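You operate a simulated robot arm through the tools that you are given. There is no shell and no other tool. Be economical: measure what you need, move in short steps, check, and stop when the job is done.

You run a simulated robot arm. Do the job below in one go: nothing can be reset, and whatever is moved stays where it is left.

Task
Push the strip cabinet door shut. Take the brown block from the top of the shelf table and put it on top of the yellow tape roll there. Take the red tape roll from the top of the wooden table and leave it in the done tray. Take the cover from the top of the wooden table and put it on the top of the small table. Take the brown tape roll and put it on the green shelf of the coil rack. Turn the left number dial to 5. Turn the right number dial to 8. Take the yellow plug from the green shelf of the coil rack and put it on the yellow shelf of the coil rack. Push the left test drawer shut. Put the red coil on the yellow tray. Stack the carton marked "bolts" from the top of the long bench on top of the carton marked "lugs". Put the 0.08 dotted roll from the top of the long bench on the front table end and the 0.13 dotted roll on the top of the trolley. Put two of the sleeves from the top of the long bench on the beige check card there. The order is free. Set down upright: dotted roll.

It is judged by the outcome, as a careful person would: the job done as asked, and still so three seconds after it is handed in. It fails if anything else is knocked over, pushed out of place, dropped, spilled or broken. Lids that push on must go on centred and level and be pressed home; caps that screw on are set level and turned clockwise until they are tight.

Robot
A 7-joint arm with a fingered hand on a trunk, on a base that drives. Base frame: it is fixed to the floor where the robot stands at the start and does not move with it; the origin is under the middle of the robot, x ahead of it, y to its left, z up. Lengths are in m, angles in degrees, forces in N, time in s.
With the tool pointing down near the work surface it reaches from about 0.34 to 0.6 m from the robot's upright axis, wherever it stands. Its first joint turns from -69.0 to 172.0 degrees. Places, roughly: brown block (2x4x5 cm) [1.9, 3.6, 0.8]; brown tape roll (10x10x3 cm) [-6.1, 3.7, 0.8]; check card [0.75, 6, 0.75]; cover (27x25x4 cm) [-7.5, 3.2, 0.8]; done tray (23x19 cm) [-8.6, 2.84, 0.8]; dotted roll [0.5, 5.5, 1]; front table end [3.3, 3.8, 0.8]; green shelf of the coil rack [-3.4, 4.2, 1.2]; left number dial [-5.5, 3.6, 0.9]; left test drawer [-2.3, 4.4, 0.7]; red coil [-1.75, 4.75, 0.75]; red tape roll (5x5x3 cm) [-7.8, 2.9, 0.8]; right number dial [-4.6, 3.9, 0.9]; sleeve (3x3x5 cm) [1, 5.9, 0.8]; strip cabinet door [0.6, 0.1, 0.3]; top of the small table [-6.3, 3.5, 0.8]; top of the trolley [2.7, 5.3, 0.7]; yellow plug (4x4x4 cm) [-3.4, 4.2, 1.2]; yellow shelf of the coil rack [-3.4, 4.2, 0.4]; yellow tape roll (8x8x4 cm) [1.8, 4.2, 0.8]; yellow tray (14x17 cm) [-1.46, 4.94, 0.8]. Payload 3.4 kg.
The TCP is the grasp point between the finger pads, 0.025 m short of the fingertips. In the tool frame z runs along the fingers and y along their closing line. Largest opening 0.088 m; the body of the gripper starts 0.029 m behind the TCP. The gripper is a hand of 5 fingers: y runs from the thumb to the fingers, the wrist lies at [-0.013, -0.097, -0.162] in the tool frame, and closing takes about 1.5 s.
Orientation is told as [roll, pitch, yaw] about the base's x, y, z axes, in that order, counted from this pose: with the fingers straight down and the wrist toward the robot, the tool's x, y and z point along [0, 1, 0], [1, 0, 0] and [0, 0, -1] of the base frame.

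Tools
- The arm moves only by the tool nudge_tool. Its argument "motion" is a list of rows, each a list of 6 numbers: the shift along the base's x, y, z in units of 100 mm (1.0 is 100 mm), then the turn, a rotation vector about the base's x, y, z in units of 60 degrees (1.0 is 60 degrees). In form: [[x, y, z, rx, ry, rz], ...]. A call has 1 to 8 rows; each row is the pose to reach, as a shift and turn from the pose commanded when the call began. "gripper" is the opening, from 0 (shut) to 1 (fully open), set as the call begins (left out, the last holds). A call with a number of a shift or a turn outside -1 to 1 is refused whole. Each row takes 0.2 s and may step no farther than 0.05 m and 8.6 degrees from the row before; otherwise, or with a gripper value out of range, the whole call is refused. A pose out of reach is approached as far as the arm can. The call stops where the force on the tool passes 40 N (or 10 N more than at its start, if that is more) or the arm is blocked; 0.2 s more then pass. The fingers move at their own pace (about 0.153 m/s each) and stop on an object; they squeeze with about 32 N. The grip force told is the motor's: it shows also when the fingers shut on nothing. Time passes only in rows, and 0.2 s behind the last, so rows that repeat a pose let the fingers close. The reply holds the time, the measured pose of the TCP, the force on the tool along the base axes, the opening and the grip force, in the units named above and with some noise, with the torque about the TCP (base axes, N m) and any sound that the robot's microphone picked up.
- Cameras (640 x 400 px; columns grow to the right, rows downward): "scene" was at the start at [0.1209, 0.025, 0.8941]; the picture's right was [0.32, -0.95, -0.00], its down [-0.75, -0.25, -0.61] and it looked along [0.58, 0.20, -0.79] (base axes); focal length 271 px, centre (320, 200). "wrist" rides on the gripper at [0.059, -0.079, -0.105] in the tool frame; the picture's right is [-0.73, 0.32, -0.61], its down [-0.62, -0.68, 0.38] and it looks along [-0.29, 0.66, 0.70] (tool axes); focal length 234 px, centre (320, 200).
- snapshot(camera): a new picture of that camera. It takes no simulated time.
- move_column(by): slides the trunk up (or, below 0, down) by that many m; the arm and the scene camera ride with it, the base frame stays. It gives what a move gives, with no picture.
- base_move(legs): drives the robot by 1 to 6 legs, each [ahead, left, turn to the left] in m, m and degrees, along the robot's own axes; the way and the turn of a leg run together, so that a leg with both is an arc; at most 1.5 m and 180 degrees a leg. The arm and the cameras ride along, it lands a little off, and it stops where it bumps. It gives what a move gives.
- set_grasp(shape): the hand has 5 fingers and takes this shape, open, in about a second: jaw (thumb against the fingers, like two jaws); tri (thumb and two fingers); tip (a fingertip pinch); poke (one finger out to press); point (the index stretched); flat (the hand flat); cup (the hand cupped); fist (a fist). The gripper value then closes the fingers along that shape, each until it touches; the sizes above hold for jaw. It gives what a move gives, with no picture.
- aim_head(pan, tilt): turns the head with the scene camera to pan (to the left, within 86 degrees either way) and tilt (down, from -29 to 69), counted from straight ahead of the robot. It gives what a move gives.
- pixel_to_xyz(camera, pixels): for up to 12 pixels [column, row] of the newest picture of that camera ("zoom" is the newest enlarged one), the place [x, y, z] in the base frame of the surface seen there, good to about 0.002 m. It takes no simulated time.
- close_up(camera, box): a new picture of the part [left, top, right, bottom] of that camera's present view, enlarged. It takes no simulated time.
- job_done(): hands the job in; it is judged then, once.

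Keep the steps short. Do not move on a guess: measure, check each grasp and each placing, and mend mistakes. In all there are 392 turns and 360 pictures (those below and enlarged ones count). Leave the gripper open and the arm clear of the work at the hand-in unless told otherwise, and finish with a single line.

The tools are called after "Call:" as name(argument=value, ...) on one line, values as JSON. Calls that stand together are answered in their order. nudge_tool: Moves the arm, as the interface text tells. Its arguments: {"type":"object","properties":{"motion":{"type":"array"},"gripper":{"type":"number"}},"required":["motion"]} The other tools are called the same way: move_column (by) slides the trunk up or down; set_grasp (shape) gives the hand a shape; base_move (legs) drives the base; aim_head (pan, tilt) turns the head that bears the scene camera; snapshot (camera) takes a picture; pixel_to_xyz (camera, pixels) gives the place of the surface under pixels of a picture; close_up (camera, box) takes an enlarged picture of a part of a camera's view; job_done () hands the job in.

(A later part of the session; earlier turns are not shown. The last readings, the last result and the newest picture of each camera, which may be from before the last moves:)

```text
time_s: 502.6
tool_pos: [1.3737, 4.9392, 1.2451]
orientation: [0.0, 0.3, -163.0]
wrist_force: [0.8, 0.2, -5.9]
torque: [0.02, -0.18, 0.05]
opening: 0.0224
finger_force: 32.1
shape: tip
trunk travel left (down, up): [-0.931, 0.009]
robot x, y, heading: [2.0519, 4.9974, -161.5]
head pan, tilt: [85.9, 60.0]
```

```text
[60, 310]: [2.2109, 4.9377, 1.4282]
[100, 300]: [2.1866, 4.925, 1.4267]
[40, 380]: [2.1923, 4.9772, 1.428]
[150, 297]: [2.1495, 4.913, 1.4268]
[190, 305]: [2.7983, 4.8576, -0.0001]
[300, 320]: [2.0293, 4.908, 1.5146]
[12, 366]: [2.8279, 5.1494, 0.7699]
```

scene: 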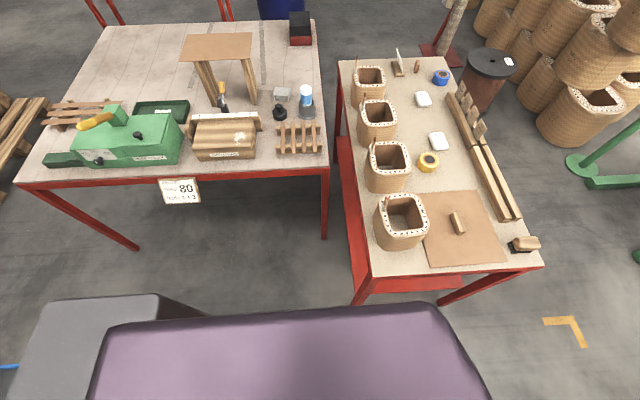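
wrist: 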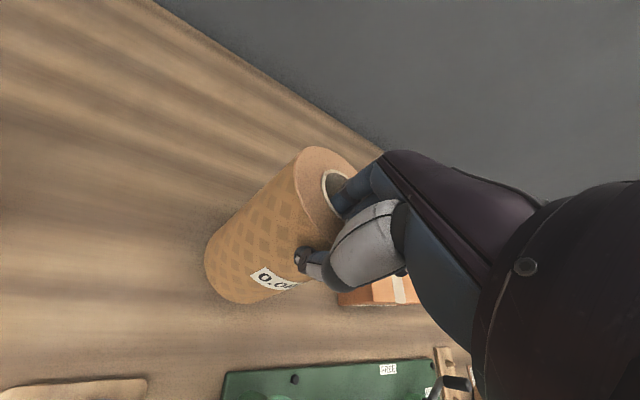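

Call:
pixel_to_xyz(camera="scene", pixels=[[322, 236], [325, 200], [358, 302], [370, 277], [327, 167], [133, 246], [30, 188], [540, 264], [352, 285], [345, 240]])

Call:
aim_head(pan=-86, tilt=35)

Call:
snapshot(camera="scene")

```text
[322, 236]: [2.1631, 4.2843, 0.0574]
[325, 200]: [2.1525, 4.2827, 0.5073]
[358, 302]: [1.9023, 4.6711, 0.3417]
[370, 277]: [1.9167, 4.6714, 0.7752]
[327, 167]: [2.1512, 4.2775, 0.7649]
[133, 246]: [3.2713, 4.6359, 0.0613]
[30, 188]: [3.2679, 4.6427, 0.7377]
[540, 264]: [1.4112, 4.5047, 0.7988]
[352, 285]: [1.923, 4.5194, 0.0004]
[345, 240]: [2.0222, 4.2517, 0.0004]
```

```text
time_s: 505.2
tool_pos: [1.3735, 4.9406, 1.2443]
orientation: [0.0, 0.5, -163.1]
wrist_force: [-0.5, 0.7, -6.2]
torque: [0.06, -0.14, -0.05]
opening: 0.0223
finger_force: 32.0
shape: tip
trunk travel left (down, up): [-0.931, 0.009]
robot x, y, heading: [2.0487, 4.9975, -161.6]
head pan, tilt: [-85.9, 35.0]
```

```text
189 pictures are left
```

scene: 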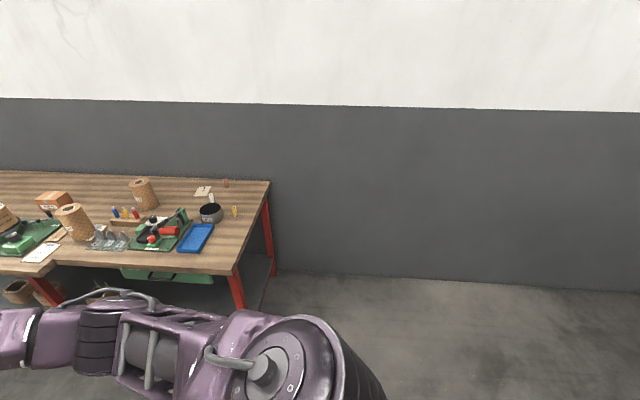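

Call:
pixel_to_xyz(camera="scene", pixels=[[237, 280], [240, 305], [274, 272], [268, 185], [400, 275], [600, 288], [235, 270]])

```text
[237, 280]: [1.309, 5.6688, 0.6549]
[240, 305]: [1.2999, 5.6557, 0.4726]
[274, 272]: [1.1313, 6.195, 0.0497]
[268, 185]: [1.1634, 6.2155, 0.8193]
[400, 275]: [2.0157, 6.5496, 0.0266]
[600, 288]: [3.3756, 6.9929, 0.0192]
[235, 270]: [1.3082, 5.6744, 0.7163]
```

There's a wider way: behind the trolley between it and the wall (1.08 m). Pulling ahead 5 cm off the trolley, then right (north) 0.93 m.

Call:
base_move(legs=[[0.06, 0, 0], [0, -0.93, 0]])

Call:
aim_head(pan=86, tilt=35)

Call:
snapshot(camera="scene")

```text
time_s: 510.6
tool_pos: [1.0285, 5.8151, 1.2452]
orientation: [-0.2, 0.4, -163.9]
wrist_force: [-0.4, 0.3, -5.9]
torque: [0.03, -0.17, 0.0]
opening: 0.0223
finger_force: 31.5
shape: tip
trunk travel left (down, up): [-0.931, 0.009]
robot x, y, heading: [1.7077, 5.8635, -162.4]
head pan, tilt: [-85.9, 35.0]
```

```text
time_s: 513.2
tool_pos: [1.0273, 5.8177, 1.2455]
orientation: [0.0, 0.4, -163.9]
wrist_force: [-0.3, -0.2, -7.1]
torque: [0.06, -0.2, 0.01]
opening: 0.0223
finger_force: 32.3
shape: tip
trunk travel left (down, up): [-0.931, 0.009]
robot x, y, heading: [1.7088, 5.8669, -162.4]
head pan, tilt: [85.9, 35.0]
```

```text
188 pictures are left
```

scene: 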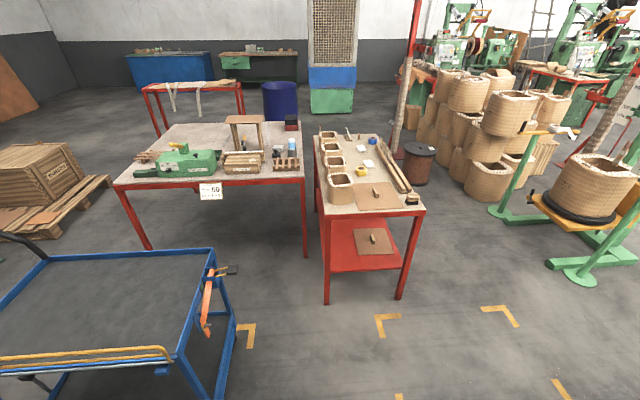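

Good clear view: the trolley is still in its floor marks. Driving back (east) along the wall side in two steps.

Call:
base_move(legs=[[-0.9, 0, 0.4]])

Call:
aim_head(pan=86, tilt=30)

Call:
snapshot(camera="scene")

Call:
aim_head(pan=-86, tilt=30)

Call:
snapshot(camera="scene")

```text
time_s: 518.0
tool_pos: [1.8827, 6.0897, 1.2454]
orientation: [0.0, 0.4, -164.2]
wrist_force: [0.5, -0.1, -6.4]
torque: [0.03, -0.17, 0.01]
opening: 0.0225
finger_force: 31.9
shape: tip
trunk travel left (down, up): [-0.931, 0.009]
robot x, y, heading: [2.5632, 6.1337, -162.8]
head pan, tilt: [85.9, 35.0]
```

```text
time_s: 518.6
tool_pos: [1.8824, 6.0887, 1.2436]
orientation: [0.0, 0.5, -164.1]
wrist_force: [0.3, 0.3, -5.5]
torque: [0.02, -0.17, 0.01]
opening: 0.0223
finger_force: 31.6
shape: tip
trunk travel left (down, up): [-0.931, 0.009]
robot x, y, heading: [2.5636, 6.1359, -162.6]
head pan, tilt: [85.9, 30.0]
```

```text
187 pictures are left
```

scene: 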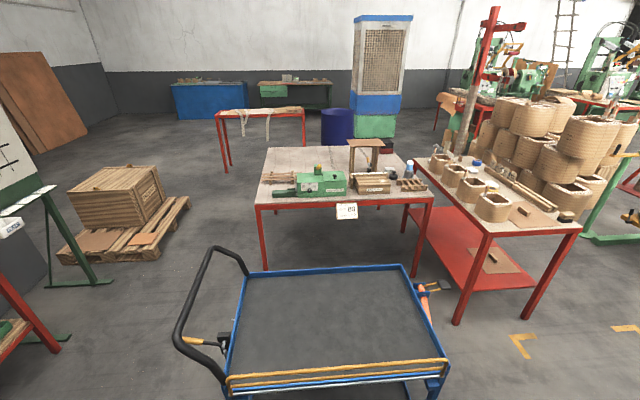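

```text
time_s: 521.2
tool_pos: [1.8822, 6.0885, 1.244]
orientation: [0.1, 0.3, -164.2]
wrist_force: [-0.1, 0.2, -6.9]
torque: [0.0, -0.19, 0.01]
opening: 0.0223
finger_force: 31.9
shape: tip
trunk travel left (down, up): [-0.931, 0.009]
robot x, y, heading: [2.5631, 6.1269, -162.8]
head pan, tilt: [-85.9, 30.0]
```

```text
186 pictures are left
```

scene: 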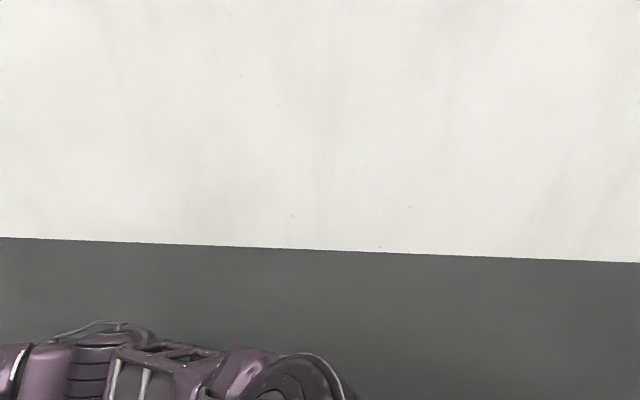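

Call:
aim_head(pan=86, tilt=30)

Call:
snapshot(camera="scene")

Call:
pixel_to_xyz(camera="scene", pixels=[[55, 346], [100, 285], [190, 205], [150, 258], [178, 335], [200, 265], [265, 268], [60, 260], [300, 160], [268, 155], [258, 200], [330, 160]])

```text
time_s: 523.8
tool_pos: [1.8826, 6.0888, 1.2442]
orientation: [0.0, 0.3, -164.2]
wrist_force: [0.4, -0.3, -5.7]
torque: [0.02, -0.17, 0.02]
opening: 0.0225
finger_force: 32.0
shape: tip
trunk travel left (down, up): [-0.931, 0.009]
robot x, y, heading: [2.5562, 6.1355, -162.8]
head pan, tilt: [85.9, 30.0]
```

```text
185 pictures are left
```

scene: 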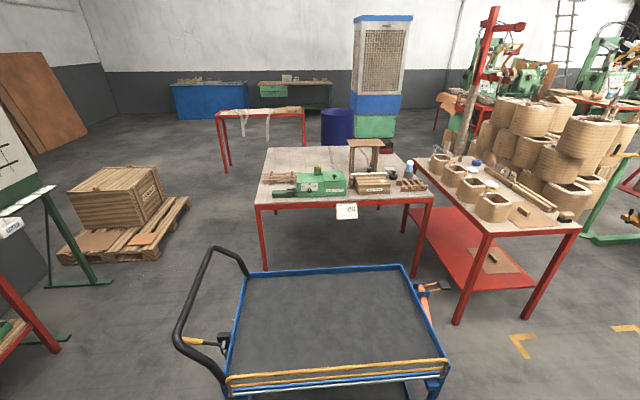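

```text
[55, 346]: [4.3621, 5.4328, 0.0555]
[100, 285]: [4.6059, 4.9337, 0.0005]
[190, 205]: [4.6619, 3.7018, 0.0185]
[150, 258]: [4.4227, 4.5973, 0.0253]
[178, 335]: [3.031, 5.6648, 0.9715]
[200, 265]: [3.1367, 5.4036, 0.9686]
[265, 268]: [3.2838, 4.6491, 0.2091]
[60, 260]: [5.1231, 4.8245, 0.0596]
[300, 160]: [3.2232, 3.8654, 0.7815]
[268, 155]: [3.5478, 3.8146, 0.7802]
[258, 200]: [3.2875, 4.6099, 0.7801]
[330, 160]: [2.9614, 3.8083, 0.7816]
```

The aisle past the table end is ~1.07 m wide. Driving: back 0.75, then left 2×1.3 m down the aisle.

Call:
base_move(legs=[[-0.75, 0, -0.6], [0, 1.3, 0]])

Call:
base_move(legs=[[0, 1.28, 0]])

Call:
aim_head(pan=0, tilt=45)

Call:
snapshot(camera="scene")

```text
time_s: 534.0
tool_pos: [2.9699, 5.0809, 1.2448]
orientation: [0.0, 0.5, -164.7]
wrist_force: [0.9, -0.3, -6.1]
torque: [0.01, -0.18, 0.0]
opening: 0.0222
finger_force: 32.2
shape: tip
trunk travel left (down, up): [-0.931, 0.009]
robot x, y, heading: [3.6464, 5.1196, -163.3]
head pan, tilt: [85.9, 30.0]
```

```text
time_s: 540.4
tool_pos: [3.3452, 3.8463, 1.2454]
orientation: [0.0, 0.5, -164.2]
wrist_force: [-0.4, 0.6, -6.3]
torque: [0.04, -0.17, 0.03]
opening: 0.0222
finger_force: 31.6
shape: tip
trunk travel left (down, up): [-0.931, 0.009]
robot x, y, heading: [4.0226, 3.893, -162.6]
head pan, tilt: [85.9, 30.0]
```

```text
time_s: 542.0
tool_pos: [3.3444, 3.8466, 1.2448]
orientation: [-0.1, 0.5, -164.1]
wrist_force: [-1.0, -0.8, -6.4]
torque: [0.02, -0.17, -0.01]
opening: 0.0224
finger_force: 32.0
shape: tip
trunk travel left (down, up): [-0.931, 0.009]
robot x, y, heading: [4.0222, 3.895, -162.8]
head pan, tilt: [0.0, 45.0]
```

```text
184 pictures are left
```

scene: 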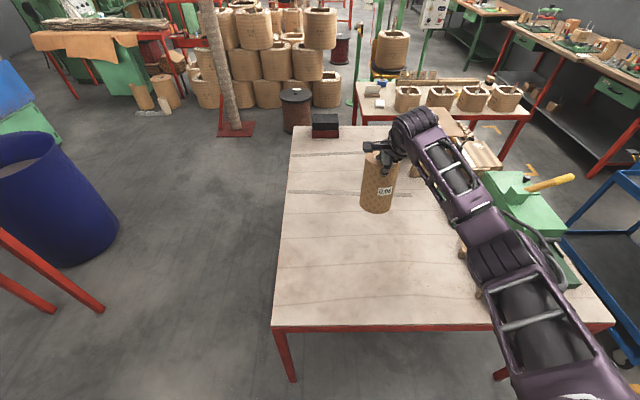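

Roll hangs over the front table's end. Shifting slightly to be near (3.3,3.8), and examining its tilt.

Call:
nudge_tool(motion=[[-0.1, -0.4, 0, 0, 0, 0]])

Call:
move_column(by=-0.25)

Call:
close_up(camera="scene", box=[320, 100, 460, 260])

Call:
snapshot(camera="wrist")

```text
time_s: 542.4
tool_pos: [3.335, 3.8008, 1.2438]
orientation: [-0.3, 0.6, -164.2]
wrist_force: [0.4, -1.3, -7.1]
torque: [-0.05, -0.17, 0.03]
opening: 0.0226
finger_force: 32.0
shape: tip
trunk travel left (down, up): [-0.931, 0.009]
robot x, y, heading: [4.0246, 3.8948, -162.8]
head pan, tilt: [0.0, 45.0]
```

```text
time_s: 545.0
tool_pos: [3.3378, 3.8055, 0.995]
orientation: [-0.1, 0.5, -164.1]
wrist_force: [-0.7, 0.5, -5.9]
torque: [0.06, -0.14, -0.03]
opening: 0.0223
finger_force: 32.5
shape: tip
trunk travel left (down, up): [-0.681, 0.259]
robot x, y, heading: [4.0256, 3.8943, -162.7]
head pan, tilt: [0.0, 45.0]
```

```text
2.50 times, centred on (390, 180) of scene
```

zoom: 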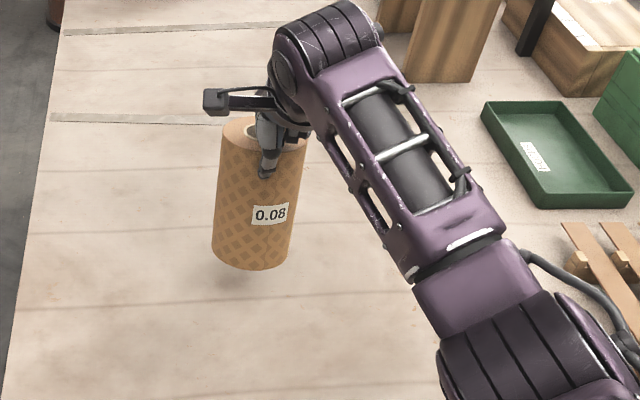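

```text
182 pictures are left
```

wrist: 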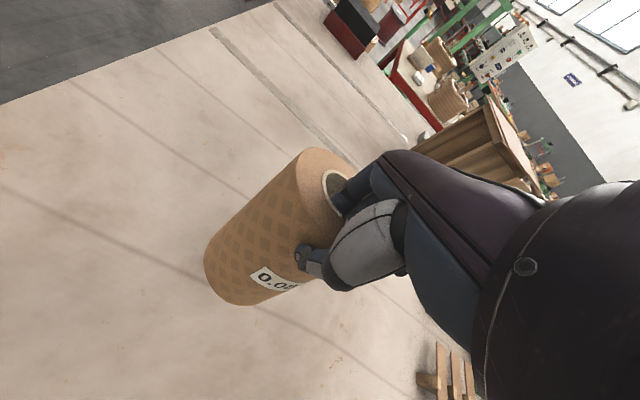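

Call:
pixel_to_xyz(camera="zoom", pixels=[[217, 245], [285, 258], [250, 264], [226, 140], [300, 155], [260, 200], [250, 300]])

```text
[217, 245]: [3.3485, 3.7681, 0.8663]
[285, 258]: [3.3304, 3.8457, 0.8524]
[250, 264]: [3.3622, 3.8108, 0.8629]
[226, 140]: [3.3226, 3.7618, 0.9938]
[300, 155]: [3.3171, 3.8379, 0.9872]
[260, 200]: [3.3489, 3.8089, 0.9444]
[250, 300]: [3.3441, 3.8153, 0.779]
```

The roll leans ~9° (bottom swung toward me). Tilting the hand 9° to bring it upright.

Call:
nudge_tool(motion=[[0, 0, 0, -0.024, 0.074, 0], [0, 0, 0, -0.048, 0.147, 0]])

Call:
close_up(camera="scene", box=[320, 100, 460, 260])

Call:
pixel_to_xyz(camera="zoom", pixels=[[260, 200], [250, 250], [255, 180], [240, 240], [270, 240], [220, 230], [285, 240]])

```text
time_s: 545.6
tool_pos: [3.3371, 3.8065, 0.9937]
orientation: [0.3, -8.8, -164.1]
wrist_force: [0.3, 0.7, -6.5]
torque: [0.03, -0.29, -0.02]
opening: 0.0224
finger_force: 32.0
shape: tip
trunk travel left (down, up): [-0.681, 0.259]
robot x, y, heading: [4.0227, 3.8922, -162.7]
head pan, tilt: [0.0, 45.0]
```

```text
2.50 times, centred on (390, 180) of scene
```

zoom: 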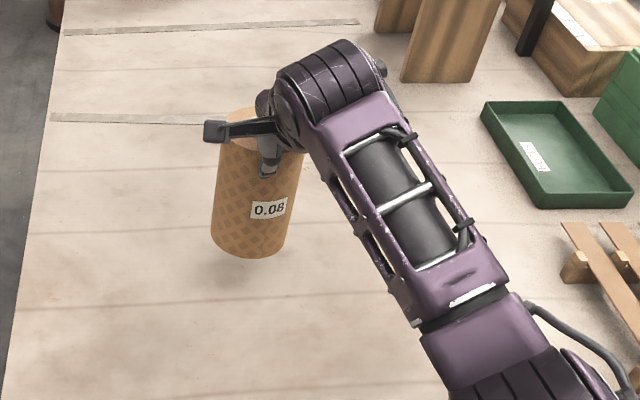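

```text
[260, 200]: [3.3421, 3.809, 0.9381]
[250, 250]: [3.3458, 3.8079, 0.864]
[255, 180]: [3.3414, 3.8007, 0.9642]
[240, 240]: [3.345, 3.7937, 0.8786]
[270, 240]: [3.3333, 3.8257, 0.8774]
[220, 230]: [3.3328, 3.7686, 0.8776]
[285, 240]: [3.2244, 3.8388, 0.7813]
```

Now ~3° left; a bit more tilt, then lowering.

Call:
nudge_tool(motion=[[0, 0, 0, -0.014, 0.043, 0]])

Call:
move_column(by=-0.057)

Call:
nudge_tool(motion=[[0, 0, -0.03, 0, 0, 0], [0, 0, -0.06, 0, 0, 0], [0, 0, -0.09, 0, 0, 0]])

```text
time_s: 546.0
tool_pos: [3.3369, 3.8052, 0.9936]
orientation: [0.3, -11.5, -164.2]
wrist_force: [0.7, -0.5, -6.5]
torque: [0.06, -0.24, -0.02]
opening: 0.0222
finger_force: 31.5
shape: tip
trunk travel left (down, up): [-0.681, 0.259]
robot x, y, heading: [4.024, 3.8972, -162.7]
head pan, tilt: [0.0, 45.0]
```

```text
time_s: 547.0
tool_pos: [3.336, 3.8054, 0.9369]
orientation: [0.4, -11.5, -164.1]
wrist_force: [-0.7, -0.5, -6.7]
torque: [0.06, -0.28, 0.0]
opening: 0.0224
finger_force: 32.1
shape: tip
trunk travel left (down, up): [-0.624, 0.316]
robot x, y, heading: [4.0223, 3.8941, -162.9]
head pan, tilt: [0.0, 45.0]
```

```text
time_s: 547.8
tool_pos: [3.3363, 3.8064, 0.9273]
orientation: [0.3, -11.5, -164.1]
wrist_force: [0.1, -0.1, -6.2]
torque: [0.1, -0.27, 0.02]
opening: 0.022
finger_force: 32.5
shape: tip
trunk travel left (down, up): [-0.624, 0.316]
robot x, y, heading: [4.0243, 3.8918, -162.7]
head pan, tilt: [0.0, 45.0]
```

Call:
nudge_tool(motion=[[0, 0, -0.02, 0, 0, 0], [0, 0, -0.04, 0, 0, 0], [0, 0, -0.06, 0, 0, 0]])

Call:
snapshot(camera="scene")

```text
time_s: 548.6
tool_pos: [3.3366, 3.8053, 0.9252]
orientation: [0.4, -11.8, -164.1]
wrist_force: [0.6, -1.8, 1.1]
torque: [-0.01, -0.16, 0.03]
opening: 0.023
finger_force: 31.8
shape: tip
trunk travel left (down, up): [-0.624, 0.316]
robot x, y, heading: [4.0241, 3.8926, -162.5]
head pan, tilt: [0.0, 45.0]
```

```text
180 pictures are left
```

scene: 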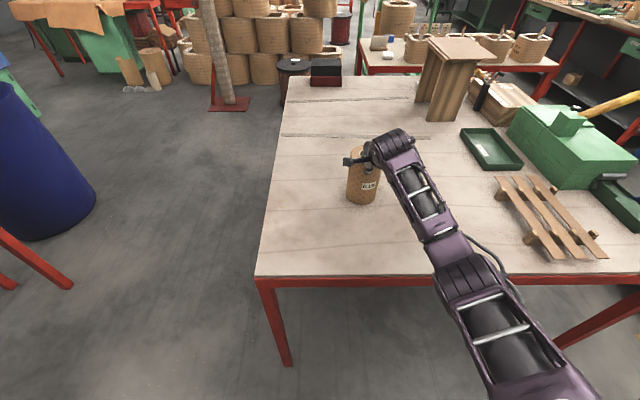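

Contact. Press 2 mm more and open to 5 cm only (so the index doesn't push the bore).

Call:
nudge_tool(motion=[[0, 0, -0.02, 0, 0, 0], [0, 0, -0.02, 0, 0, 0]])

Call:
nudge_tool(motion=[[0, 0, 0, 0, 0, 0], [0, 0, 0, 0, 0, 0], [0, 0, 0, 0, 0, 0], [0, 0, 0, 0, 0, 0]], gripper=0.5)

Call:
close_up(camera="scene", box=[310, 110, 430, 230])

```text
time_s: 549.2
tool_pos: [3.338, 3.8055, 0.9225]
orientation: [0.4, -11.9, -164.1]
wrist_force: [0.5, -2.6, 7.2]
torque: [-0.02, -0.03, 0.07]
opening: 0.0254
finger_force: 31.9
shape: tip
trunk travel left (down, up): [-0.624, 0.316]
robot x, y, heading: [4.025, 3.8948, -162.7]
head pan, tilt: [0.0, 45.0]
```

```text
time_s: 550.2
tool_pos: [3.339, 3.8065, 0.9227]
orientation: [0.5, -11.7, -164.2]
wrist_force: [-2.0, -1.4, 11.9]
torque: [0.08, 0.05, 0.01]
opening: 0.0437
finger_force: 0.1
shape: tip
trunk travel left (down, up): [-0.624, 0.316]
robot x, y, heading: [4.0223, 3.8938, -162.9]
head pan, tilt: [0.0, 45.0]
```

```text
3.33 times, centred on (370, 170) of scene
```

zoom: 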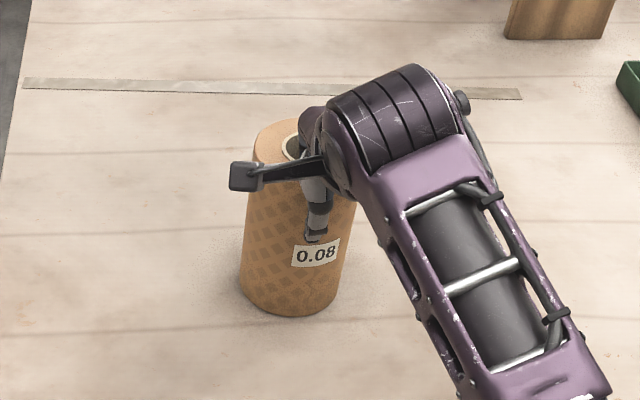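

Standing. Withdrawing along the tilted finger axis, then raising.

Call:
nudge_tool(motion=[[0.04, 0.012, 0.19, 0, 0, 0], [0.079, 0.025, 0.39, 0, 0, 0], [0.118, 0.038, 0.59, 0, 0, 0]])

Call:
snapshot(camera="scene")

Call:
move_column(by=0.25)

Call:
close_up(camera="scene", box=[290, 110, 450, 270])

```text
time_s: 551.0
tool_pos: [3.3496, 3.8103, 0.9795]
orientation: [0.4, -11.5, -164.1]
wrist_force: [0.1, 0.3, -0.2]
torque: [-0.01, -0.01, 0.01]
opening: 0.0438
finger_force: 0.0
shape: tip
trunk travel left (down, up): [-0.624, 0.316]
robot x, y, heading: [4.0243, 3.8957, -162.6]
head pan, tilt: [0.0, 45.0]
```

```text
178 pictures are left
```

scene: 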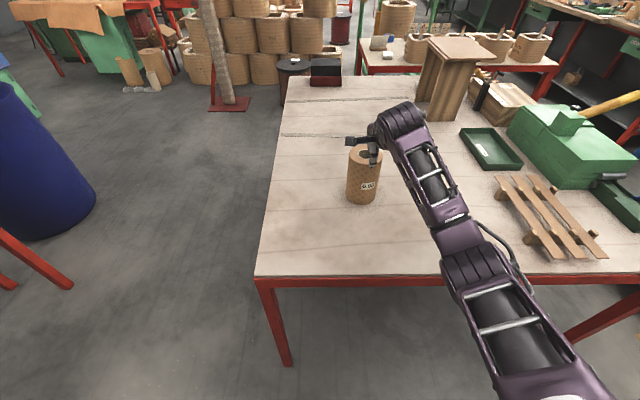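

```text
time_s: 553.5
tool_pos: [3.3488, 3.8101, 1.2304]
orientation: [0.4, -11.5, -164.1]
wrist_force: [-0.2, 0.1, 0.2]
torque: [-0.01, 0.02, -0.02]
opening: 0.0442
finger_force: 0.0
shape: tip
trunk travel left (down, up): [-0.874, 0.066]
robot x, y, heading: [4.0259, 3.893, -162.4]
head pan, tilt: [0.0, 45.0]
```

```text
2.50 times, centred on (370, 190) of scene
```

zoom: 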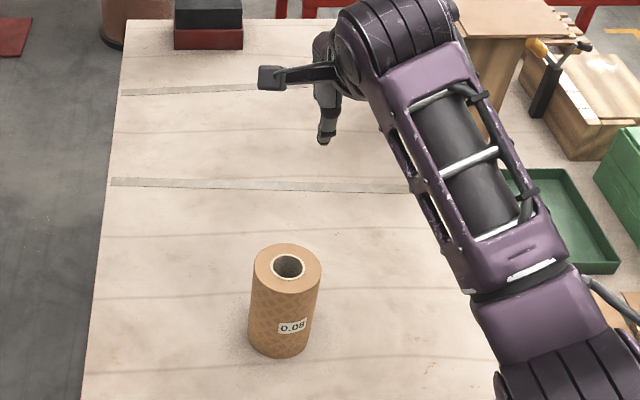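

The 0.08 roll stands upright on the front table end. Levelling the hand and driving back the same way to the long bench.

Call:
nudge_tool(motion=[[0, 0, 0, 0.031, -0.095, 0], [0, 0, 0, 0.062, -0.19, 0]])

Call:
base_move(legs=[[0, -1.3, 0], [0, -1.28, 0]])

Call:
base_move(legs=[[1.45, 0, 0.5]])

```text
time_s: 554.1
tool_pos: [3.3487, 3.8099, 1.2308]
orientation: [-0.1, 0.5, -164.2]
wrist_force: [-0.3, -0.1, 0.5]
torque: [0.04, -0.02, -0.02]
opening: 0.044
finger_force: 0.0
shape: tip
trunk travel left (down, up): [-0.874, 0.066]
robot x, y, heading: [4.0216, 3.8925, -162.6]
head pan, tilt: [0.0, 45.0]
```

```text
time_s: 566.7
tool_pos: [2.6027, 6.297, 1.2312]
orientation: [-0.1, 0.4, -165.8]
wrist_force: [0.1, -0.6, -0.1]
torque: [-0.01, 0.01, 0.0]
opening: 0.0442
finger_force: 0.0
shape: tip
trunk travel left (down, up): [-0.874, 0.066]
robot x, y, heading: [3.2793, 6.3632, -164.3]
head pan, tilt: [0.0, 45.0]
```

```text
time_s: 573.9
tool_pos: [1.2147, 5.8982, 1.2306]
orientation: [-0.2, 0.4, -165.4]
wrist_force: [-0.2, 0.3, -0.1]
torque: [0.0, 0.01, 0.0]
opening: 0.044
finger_force: 0.1
shape: tip
trunk travel left (down, up): [-0.874, 0.066]
robot x, y, heading: [1.8932, 5.9629, -163.8]
head pan, tilt: [0.0, 45.0]
```

Call:
snapshot(camera="scene")

Call:
close_up(camera="scene", box=[180, 130, 440, 330])

```text
176 pictures are left
```

scene: 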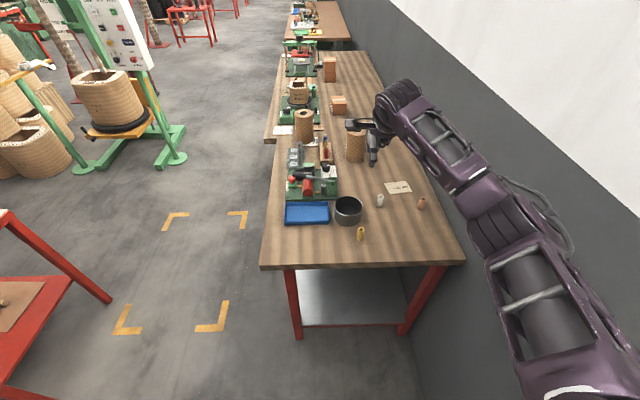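

```text
2.00 times, centred on (310, 230) of scene
```

zoom: 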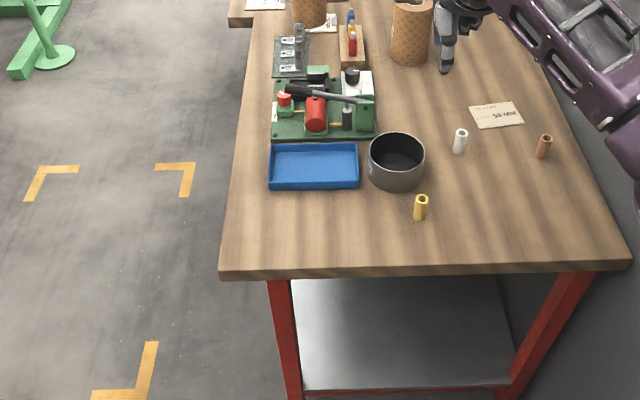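

At the bench's right end I see three sleeves (white, yellow, brown) and the beige card. This is a good place for the sleeves. Zooming in.

Call:
close_up(camera="scene", box=[340, 170, 450, 250])

Call:
pixel_to_xyz(camera="scene", pixels=[[380, 196], [360, 229], [421, 199], [386, 182], [406, 181], [411, 190], [390, 193], [262, 268], [464, 260], [380, 205], [355, 135], [348, 205]])

```text
5.00 times, centred on (395, 210) of scene
```

zoom: 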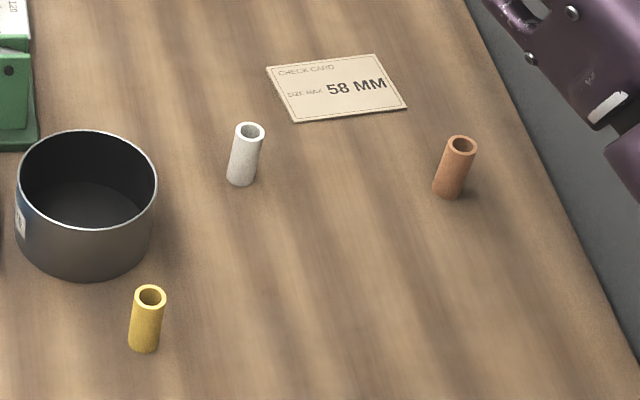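

```text
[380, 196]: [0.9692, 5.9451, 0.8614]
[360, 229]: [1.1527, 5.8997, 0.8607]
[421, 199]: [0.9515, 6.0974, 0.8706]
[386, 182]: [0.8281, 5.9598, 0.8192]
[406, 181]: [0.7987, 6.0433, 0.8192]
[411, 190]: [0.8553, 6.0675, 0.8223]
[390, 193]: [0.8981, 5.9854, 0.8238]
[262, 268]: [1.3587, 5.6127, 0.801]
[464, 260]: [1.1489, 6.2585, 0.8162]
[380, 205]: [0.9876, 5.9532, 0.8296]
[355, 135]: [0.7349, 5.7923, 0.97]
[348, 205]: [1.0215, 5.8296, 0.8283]
```

White (0.969,5.945), yellow (1.153,5.900); card centre (0.845,6.014), 9×7 cm. I'll move closer to the bench end and use the fingertip pinch.

Call:
base_move(legs=[[0.345, -0.1, 2]])

Call:
nudge_tool(motion=[[0, 0, 0, 0, 0, 0], [0, 0, 0, 0, 0, 0], [0, 0, 0, 0, 0, 0]], gripper=0.7)

Call:
snapshot(camera="scene")

Call:
snapshot(camera="wrist")

```text
time_s: 576.2
tool_pos: [0.858, 5.866, 1.2311]
orientation: [-0.1, 0.4, -163.4]
wrist_force: [0.3, -0.1, 1.6]
torque: [-0.02, -0.03, -0.05]
opening: 0.0439
finger_force: 0.0
shape: tip
trunk travel left (down, up): [-0.874, 0.066]
robot x, y, heading: [1.5317, 5.9596, -161.8]
head pan, tilt: [0.0, 45.0]
```

```text
time_s: 577.0
tool_pos: [0.8571, 5.8662, 1.2309]
orientation: [-0.1, 0.5, -163.4]
wrist_force: [0.1, -0.4, 0.2]
torque: [-0.02, 0.02, 0.0]
opening: 0.0614
finger_force: 0.1
shape: tip
trunk travel left (down, up): [-0.874, 0.066]
robot x, y, heading: [1.5344, 5.9551, -161.9]
head pan, tilt: [0.0, 45.0]
```

```text
173 pictures are left
```

scene: 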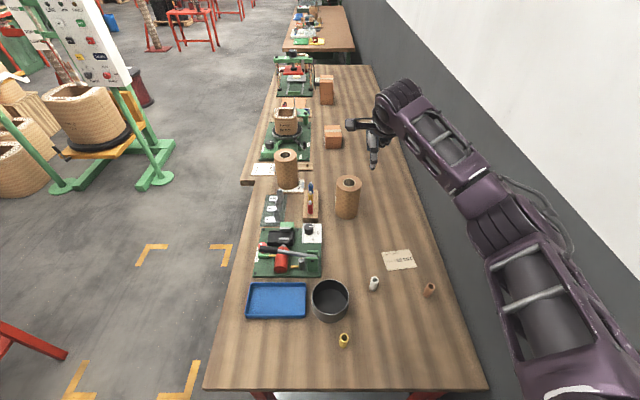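

```text
172 pictures are left
```

wrist: 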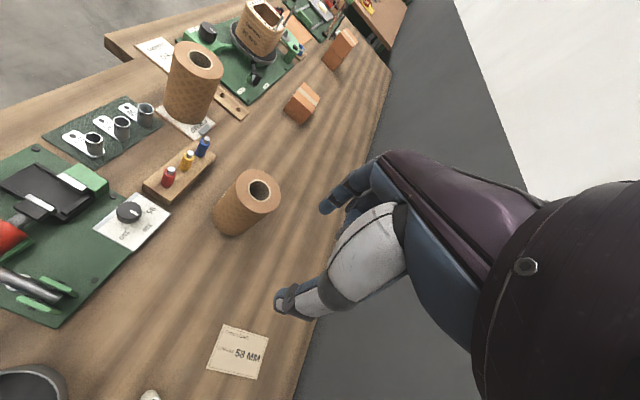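

Call:
close_up(camera="scene", box=[320, 230, 450, 360])

Call:
pixel_to_xyz(camera="zoom", pixels=[[320, 70], [400, 65], [430, 100], [340, 120], [255, 155], [275, 155], [265, 145], [265, 168], [113, 325], [118, 350], [530, 180], [265, 185]])

```text
3.08 times, centred on (385, 295) of scene
```

zoom: 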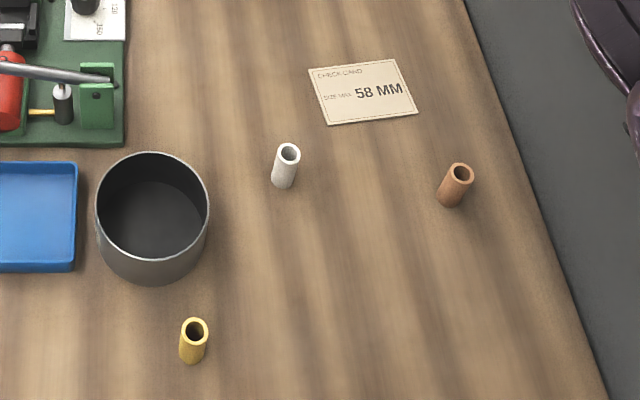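

```text
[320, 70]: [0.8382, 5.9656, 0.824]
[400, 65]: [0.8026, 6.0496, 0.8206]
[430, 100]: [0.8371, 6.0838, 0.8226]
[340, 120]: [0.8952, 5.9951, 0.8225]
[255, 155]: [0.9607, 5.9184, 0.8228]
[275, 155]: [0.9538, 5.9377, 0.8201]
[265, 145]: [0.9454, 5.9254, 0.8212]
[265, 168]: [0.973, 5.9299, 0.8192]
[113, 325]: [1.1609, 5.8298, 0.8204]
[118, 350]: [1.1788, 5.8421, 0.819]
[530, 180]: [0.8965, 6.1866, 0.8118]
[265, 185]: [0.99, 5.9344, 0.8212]
```

Call:
pixel_to_xyz(camera="zoom", pixels=[[281, 150], [297, 153], [289, 145], [289, 160], [284, 175], [187, 326], [204, 328], [195, 320], [192, 350], [313, 72], [396, 62], [414, 110], [330, 121]])

```text
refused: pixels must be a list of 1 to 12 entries
```

Call:
pixel_to_xyz(camera="zoom", pixels=[[280, 151], [298, 154], [289, 145], [289, 161], [283, 178], [187, 327], [205, 329], [195, 320], [313, 72], [396, 62], [414, 110], [330, 121]])

```text
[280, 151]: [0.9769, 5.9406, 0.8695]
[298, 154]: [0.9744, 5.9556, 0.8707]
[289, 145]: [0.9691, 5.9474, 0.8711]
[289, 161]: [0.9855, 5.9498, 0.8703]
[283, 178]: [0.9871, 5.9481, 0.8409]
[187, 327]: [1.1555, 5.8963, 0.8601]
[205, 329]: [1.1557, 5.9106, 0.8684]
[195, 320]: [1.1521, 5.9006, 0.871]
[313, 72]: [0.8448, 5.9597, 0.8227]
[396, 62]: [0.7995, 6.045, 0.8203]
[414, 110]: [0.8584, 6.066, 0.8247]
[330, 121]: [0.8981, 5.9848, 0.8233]
```

White sleeve centre (0.977,5.948). Moving over it and lowering part-way.

Call:
nudge_tool(motion=[[0.3, 0.2, 0, 0, 0, 0], [0.6, 0.41, 0, 0, 0, 0], [0.9, 0.61, 0, 0, 0, 0]])

Call:
nudge_tool(motion=[[0.3, 0.21, 0, 0, 0, 0]])

Call:
move_column(by=-0.3)

Call:
snapshot(camera="wrist")

Call:
snapshot(camera="scene")

```text
time_s: 577.8
tool_pos: [0.9492, 5.9265, 1.231]
orientation: [-0.1, 0.4, -163.3]
wrist_force: [-0.1, -0.9, -0.1]
torque: [0.06, -0.02, 0.0]
opening: 0.0612
finger_force: 0.1
shape: tip
trunk travel left (down, up): [-0.874, 0.066]
robot x, y, heading: [1.5321, 5.9581, -162.1]
head pan, tilt: [0.0, 45.0]
```

```text
time_s: 578.2
tool_pos: [0.9805, 5.9245, 1.2287]
orientation: [-1.0, 0.8, -162.9]
wrist_force: [0.0, 0.7, 0.9]
torque: [-0.02, 0.03, 0.02]
opening: 0.0614
finger_force: 0.0
shape: tip
trunk travel left (down, up): [-0.874, 0.066]
robot x, y, heading: [1.5342, 5.9588, -162.0]
head pan, tilt: [0.0, 45.0]
```

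```text
time_s: 581.2
tool_pos: [0.9899, 5.9312, 0.9353]
orientation: [-1.4, 0.0, -163.2]
wrist_force: [-0.2, 0.1, 0.7]
torque: [-0.03, -0.03, 0.0]
opening: 0.0611
finger_force: 0.1
shape: tip
trunk travel left (down, up): [-0.574, 0.366]
robot x, y, heading: [1.5272, 5.9608, -161.6]
head pan, tilt: [0.0, 45.0]
```

```text
170 pictures are left
```

wrist: 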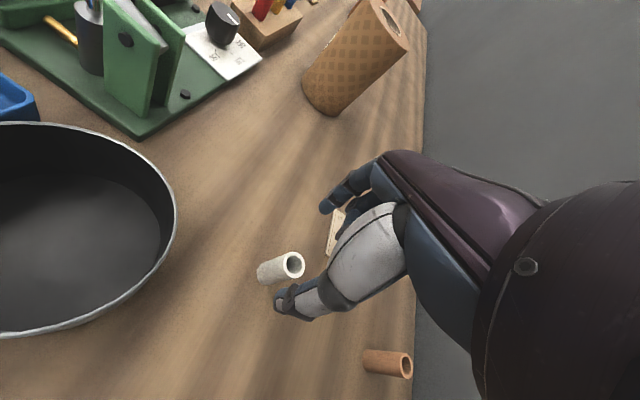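

```text
169 pictures are left
```

scene: 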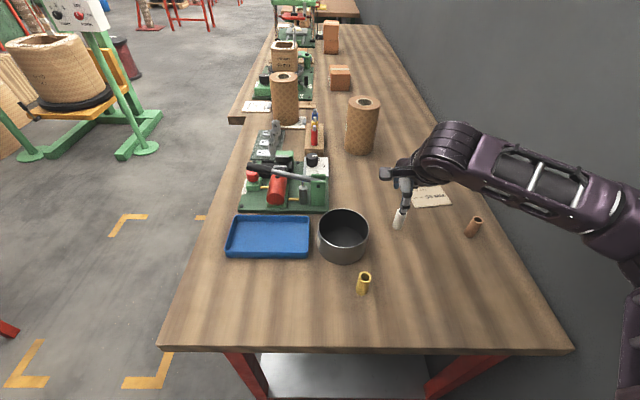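

The arm is deflected: with this short reach the elbow swings against the wall. Raising again and backing off; I'll work from the bench's front side instead.

Call:
move_column(by=0.3)

Call:
base_move(legs=[[-0.12, 0.2, 0]])

Call:
snapshot(camera="scene")

```text
time_s: 584.2
tool_pos: [0.986, 5.9302, 1.2349]
orientation: [-1.1, 0.3, -163.3]
wrist_force: [0.1, 0.5, 0.6]
torque: [0.0, -0.03, 0.0]
opening: 0.0613
finger_force: 0.0
shape: tip
trunk travel left (down, up): [-0.874, 0.066]
robot x, y, heading: [1.5339, 5.9578, -162.0]
head pan, tilt: [0.0, 45.0]
```

```text
time_s: 585.9
tool_pos: [1.154, 5.7988, 1.2303]
orientation: [0.2, 0.4, -163.5]
wrist_force: [0.7, 0.5, -0.1]
torque: [-0.01, 0.0, 0.0]
opening: 0.0615
finger_force: 0.0
shape: tip
trunk travel left (down, up): [-0.874, 0.066]
robot x, y, heading: [1.7059, 5.8065, -162.0]
head pan, tilt: [0.0, 45.0]
```

```text
168 pictures are left
```

scene: 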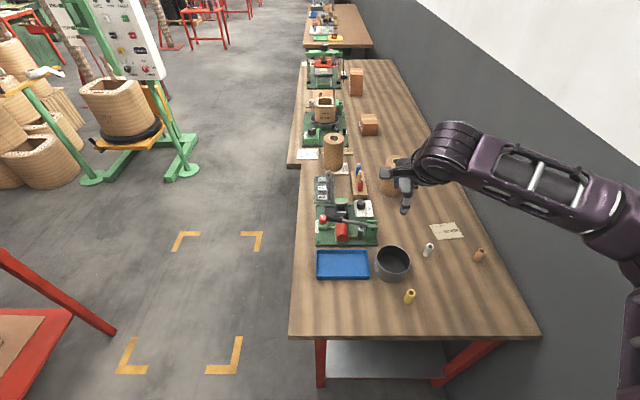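

Call:
base_move(legs=[[0.08, 0, 0], [0, 0.68, 0], [0.6, 0, 0], [0, 0, -90]])

Call:
aim_head(pan=0, tilt=45)

Call:
snapshot(camera="scene")

```text
time_s: 597.1
tool_pos: [1.2567, 5.5099, 1.2293]
orientation: [-0.1, 0.4, 106.9]
wrist_force: [0.5, -0.4, -0.7]
torque: [-0.01, 0.03, -0.01]
opening: 0.0612
finger_force: 0.1
shape: tip
trunk travel left (down, up): [-0.874, 0.066]
robot x, y, heading: [1.2673, 4.9552, 108.3]
head pan, tilt: [0.0, 45.0]
```

```text
time_s: 597.7
tool_pos: [1.2562, 5.511, 1.2304]
orientation: [-0.1, 0.4, 106.9]
wrist_force: [0.7, -0.5, -0.1]
torque: [0.04, 0.01, -0.03]
opening: 0.0614
finger_force: 0.1
shape: tip
trunk travel left (down, up): [-0.874, 0.066]
robot x, y, heading: [1.2691, 4.9563, 108.2]
head pan, tilt: [0.0, 45.0]
```

```text
167 pictures are left
```

scene: 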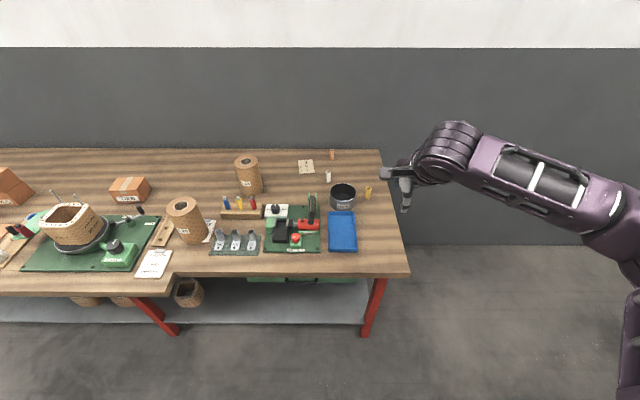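

Call:
close_up(camera="scene", box=[150, 140, 400, 270])

Call:
pixel_to_xyz(camera="scene", pixels=[[328, 172], [368, 187], [306, 166], [247, 160], [184, 204], [410, 274], [175, 275], [172, 290], [320, 282], [370, 310]])

```text
2.56 times, centred on (275, 205) of scene
```

zoom: 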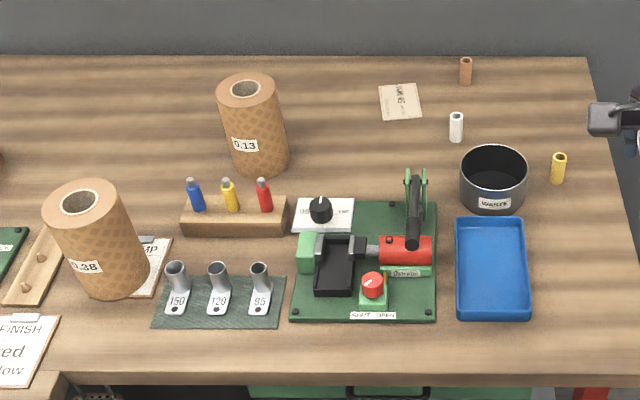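

```text
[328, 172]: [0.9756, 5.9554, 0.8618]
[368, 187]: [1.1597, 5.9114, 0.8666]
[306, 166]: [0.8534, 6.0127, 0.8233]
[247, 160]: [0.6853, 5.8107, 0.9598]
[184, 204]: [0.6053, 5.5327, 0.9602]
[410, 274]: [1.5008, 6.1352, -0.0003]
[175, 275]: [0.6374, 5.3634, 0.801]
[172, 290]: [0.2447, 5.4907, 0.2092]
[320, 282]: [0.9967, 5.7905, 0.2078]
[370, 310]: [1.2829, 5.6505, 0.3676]
```

0.13 is the back roll at (0.69,5.79). Approaching the front edge for the sleeves.

Call:
base_move(legs=[[0.3, 0.037, 0], [0.15, 0, 0]])

Call:
snapshot(camera="wrist")

Call:
snapshot(camera="scene")

```text
time_s: 600.6
tool_pos: [1.0942, 5.8786, 1.2273]
orientation: [-0.2, 0.7, 107.0]
wrist_force: [-0.1, 1.4, -0.2]
torque: [-0.02, -0.04, 0.04]
opening: 0.0617
finger_force: 0.1
shape: tip
trunk travel left (down, up): [-0.874, 0.066]
robot x, y, heading: [1.1106, 5.3179, 108.5]
head pan, tilt: [0.0, 45.0]
stopped in leg 2: the robot was blocked; the commanded pose is now the measured one
```

```text
165 pictures are left
```

wrist: 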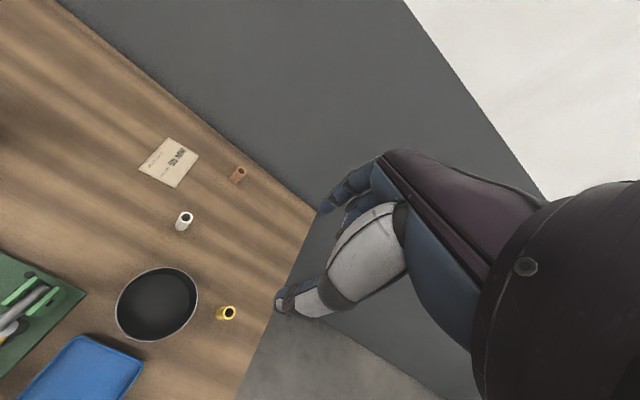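

```text
164 pictures are left
```

scene: 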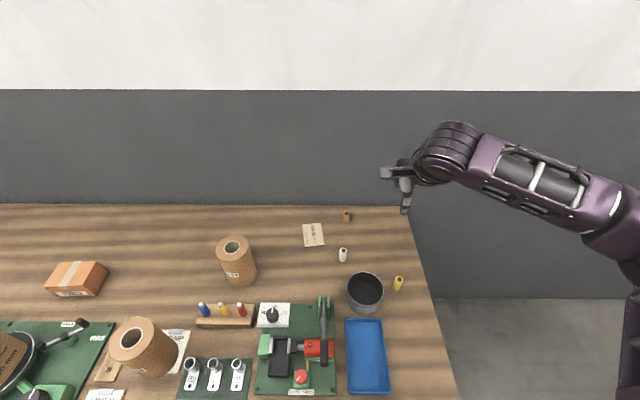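

Blocked with the base at the bench's lower shelf; the card lies 0.72–0.75 m off, so I'll test the reach. First easing back 1 cm and going over the white sleeve.

Call:
base_move(legs=[[-0.012, 0, 0]])

Call:
nudge_tool(motion=[[-0.35, 0.2, 0, 0, 0, 0], [-0.7, 0.4, 0, 0, 0, 0], [-1.0, 0.6, 0, 0, 0, 0]])

Call:
snapshot(camera="wrist")

```text
time_s: 601.3
tool_pos: [1.0988, 5.8648, 1.2293]
orientation: [0.0, 0.5, 107.0]
wrist_force: [-0.2, 0.2, 1.0]
torque: [-0.01, -0.01, -0.01]
opening: 0.0613
finger_force: 0.1
shape: tip
trunk travel left (down, up): [-0.874, 0.066]
robot x, y, heading: [1.1138, 5.3102, 108.4]
head pan, tilt: [0.0, 45.0]
```

```text
time_s: 602.1
tool_pos: [0.9981, 5.9218, 1.231]
orientation: [-0.2, 0.3, 106.9]
wrist_force: [0.8, 0.1, -0.9]
torque: [-0.03, -0.05, -0.01]
opening: 0.0614
finger_force: 0.0
shape: tip
trunk travel left (down, up): [-0.874, 0.066]
robot x, y, heading: [1.1122, 5.3039, 108.2]
head pan, tilt: [0.0, 45.0]
```

```text
163 pictures are left
```

wrist: 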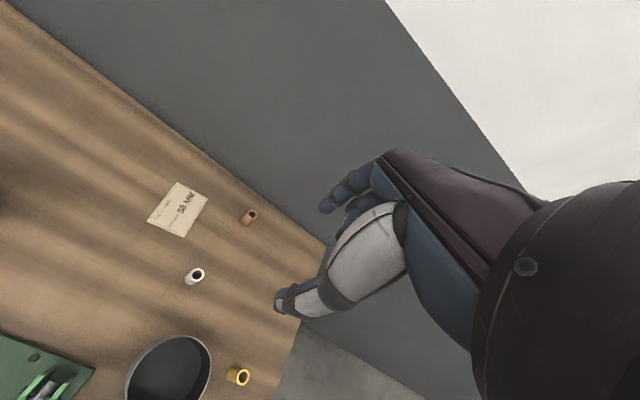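

Testing the reach toward the card at height.

Call:
nudge_tool(motion=[[-0.4, 0.24, 0, 0, 0, 0], [-0.8, 0.47, 0, 0, 0, 0], [-1.0, 0.65, 0, 0, 0, 0]])

Call:
nudge_tool(motion=[[-0.3, 0.25, 0, 0, 0, 0], [-0.6, 0.45, 0, 0, 0, 0]])

```text
time_s: 602.9
tool_pos: [0.8981, 5.9856, 1.2319]
orientation: [-0.2, 0.2, 107.1]
wrist_force: [-0.1, 0.0, 0.0]
torque: [0.0, -0.01, -0.03]
opening: 0.0616
finger_force: 0.0
shape: tip
trunk travel left (down, up): [-0.874, 0.066]
robot x, y, heading: [1.1128, 5.3078, 108.7]
head pan, tilt: [0.0, 45.0]
```

```text
time_s: 603.5
tool_pos: [0.8793, 5.9846, 1.2282]
orientation: [0.0, 0.3, 107.0]
wrist_force: [0.5, 0.1, 0.5]
torque: [0.0, 0.04, 0.01]
opening: 0.0616
finger_force: 0.1
shape: tip
out of reach, approached as far as the arm can: row 1, 2
trunk travel left (down, up): [-0.874, 0.066]
robot x, y, heading: [1.1126, 5.3089, 108.3]
head pan, tilt: [0.0, 45.0]
```

Upright reach ends at 0.715 m, a bit short from here. Plan: pick the white sleeve here, then place it from the bench end with the arm stretched (elbow clear of the wall). Going over the white sleeve.

Call:
nudge_tool(motion=[[0.4, -0.15, 0, 0, 0, 0], [0.8, -0.3, 0, 0, 0, 0], [0.98, -0.365, 0, 0, 0, 0]])

Call:
move_column(by=-0.3)

Call:
snapshot(camera="wrist")

```text
time_s: 604.3
tool_pos: [0.9748, 5.9474, 1.2274]
orientation: [-0.1, 0.4, 106.9]
wrist_force: [-1.6, -0.6, 0.3]
torque: [0.0, 0.02, 0.02]
opening: 0.0616
finger_force: 0.1
shape: tip
trunk travel left (down, up): [-0.874, 0.066]
robot x, y, heading: [1.1133, 5.3105, 108.5]
head pan, tilt: [0.0, 45.0]
```

```text
time_s: 607.3
tool_pos: [0.9748, 5.9481, 0.9289]
orientation: [-0.1, 0.3, 106.9]
wrist_force: [-0.7, -0.9, -0.2]
torque: [-0.02, -0.01, 0.04]
opening: 0.0617
finger_force: 0.0
shape: tip
trunk travel left (down, up): [-0.574, 0.366]
robot x, y, heading: [1.1106, 5.3095, 108.4]
head pan, tilt: [0.0, 45.0]
```

```text
162 pictures are left
```

wrist: 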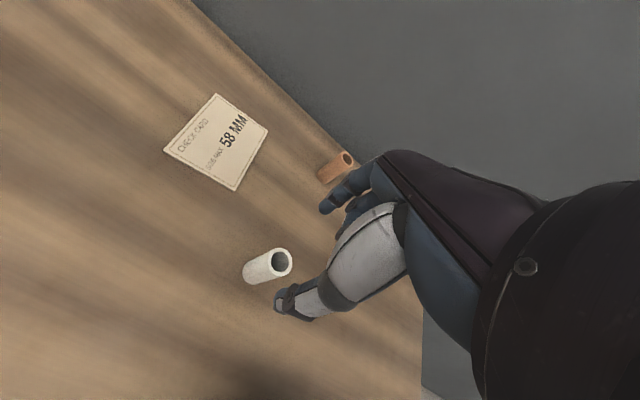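

Aligned. Lowering 7.7 cm and pinching.

Call:
move_column(by=-0.077)

Call:
nudge_tool(motion=[[0, 0, 0, 0, 0, 0], [0, 0, 0, 0, 0, 0], [0, 0, 0, 0, 0, 0], [0, 0, 0, 0, 0, 0], [0, 0, 0, 0, 0, 0], [0, 0, 0, 0, 0, 0]], gripper=0)

Call:
move_column(by=0.1)

Call:
snapshot(camera="wrist")

```text
time_s: 608.5
tool_pos: [0.9743, 5.9526, 0.8617]
orientation: [0.3, -1.2, 106.9]
wrist_force: [1.7, 1.8, 14.0]
torque: [0.02, -0.04, 0.0]
opening: 0.0615
finger_force: 0.1
shape: tip
trunk travel left (down, up): [-0.497, 0.443]
robot x, y, heading: [1.1128, 5.3079, 108.4]
head pan, tilt: [0.0, 45.0]
stopped: the force on the tool passed its limit (the readings are from after the stop); the commanded pose is now the measured one
```

```text
time_s: 609.9
tool_pos: [0.9751, 5.9505, 0.862]
orientation: [0.3, -0.9, 106.9]
wrist_force: [1.7, 6.3, 26.4]
torque: [0.11, -0.18, -0.06]
opening: 0.0158
finger_force: 31.3
shape: tip
trunk travel left (down, up): [-0.497, 0.443]
robot x, y, heading: [1.1146, 5.3123, 108.8]
head pan, tilt: [0.0, 45.0]
```

```text
time_s: 611.2
tool_pos: [0.9751, 5.9519, 0.9583]
orientation: [0.2, -0.6, 106.9]
wrist_force: [-0.2, -0.1, 0.3]
torque: [-0.04, 0.02, 0.03]
opening: 0.0158
finger_force: 32.2
shape: tip
trunk travel left (down, up): [-0.597, 0.343]
robot x, y, heading: [1.1128, 5.3099, 108.2]
head pan, tilt: [0.0, 45.0]
```

```text
161 pictures are left
```

wrist: 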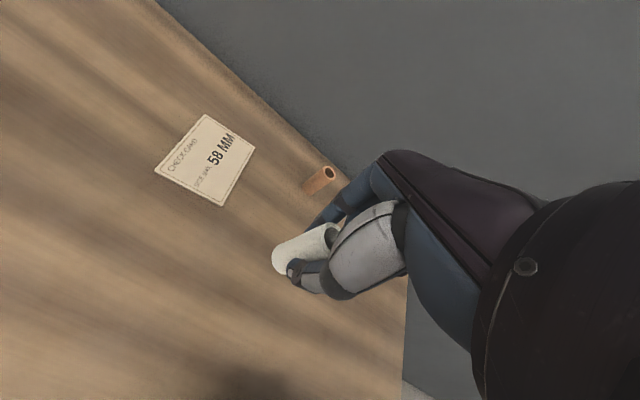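

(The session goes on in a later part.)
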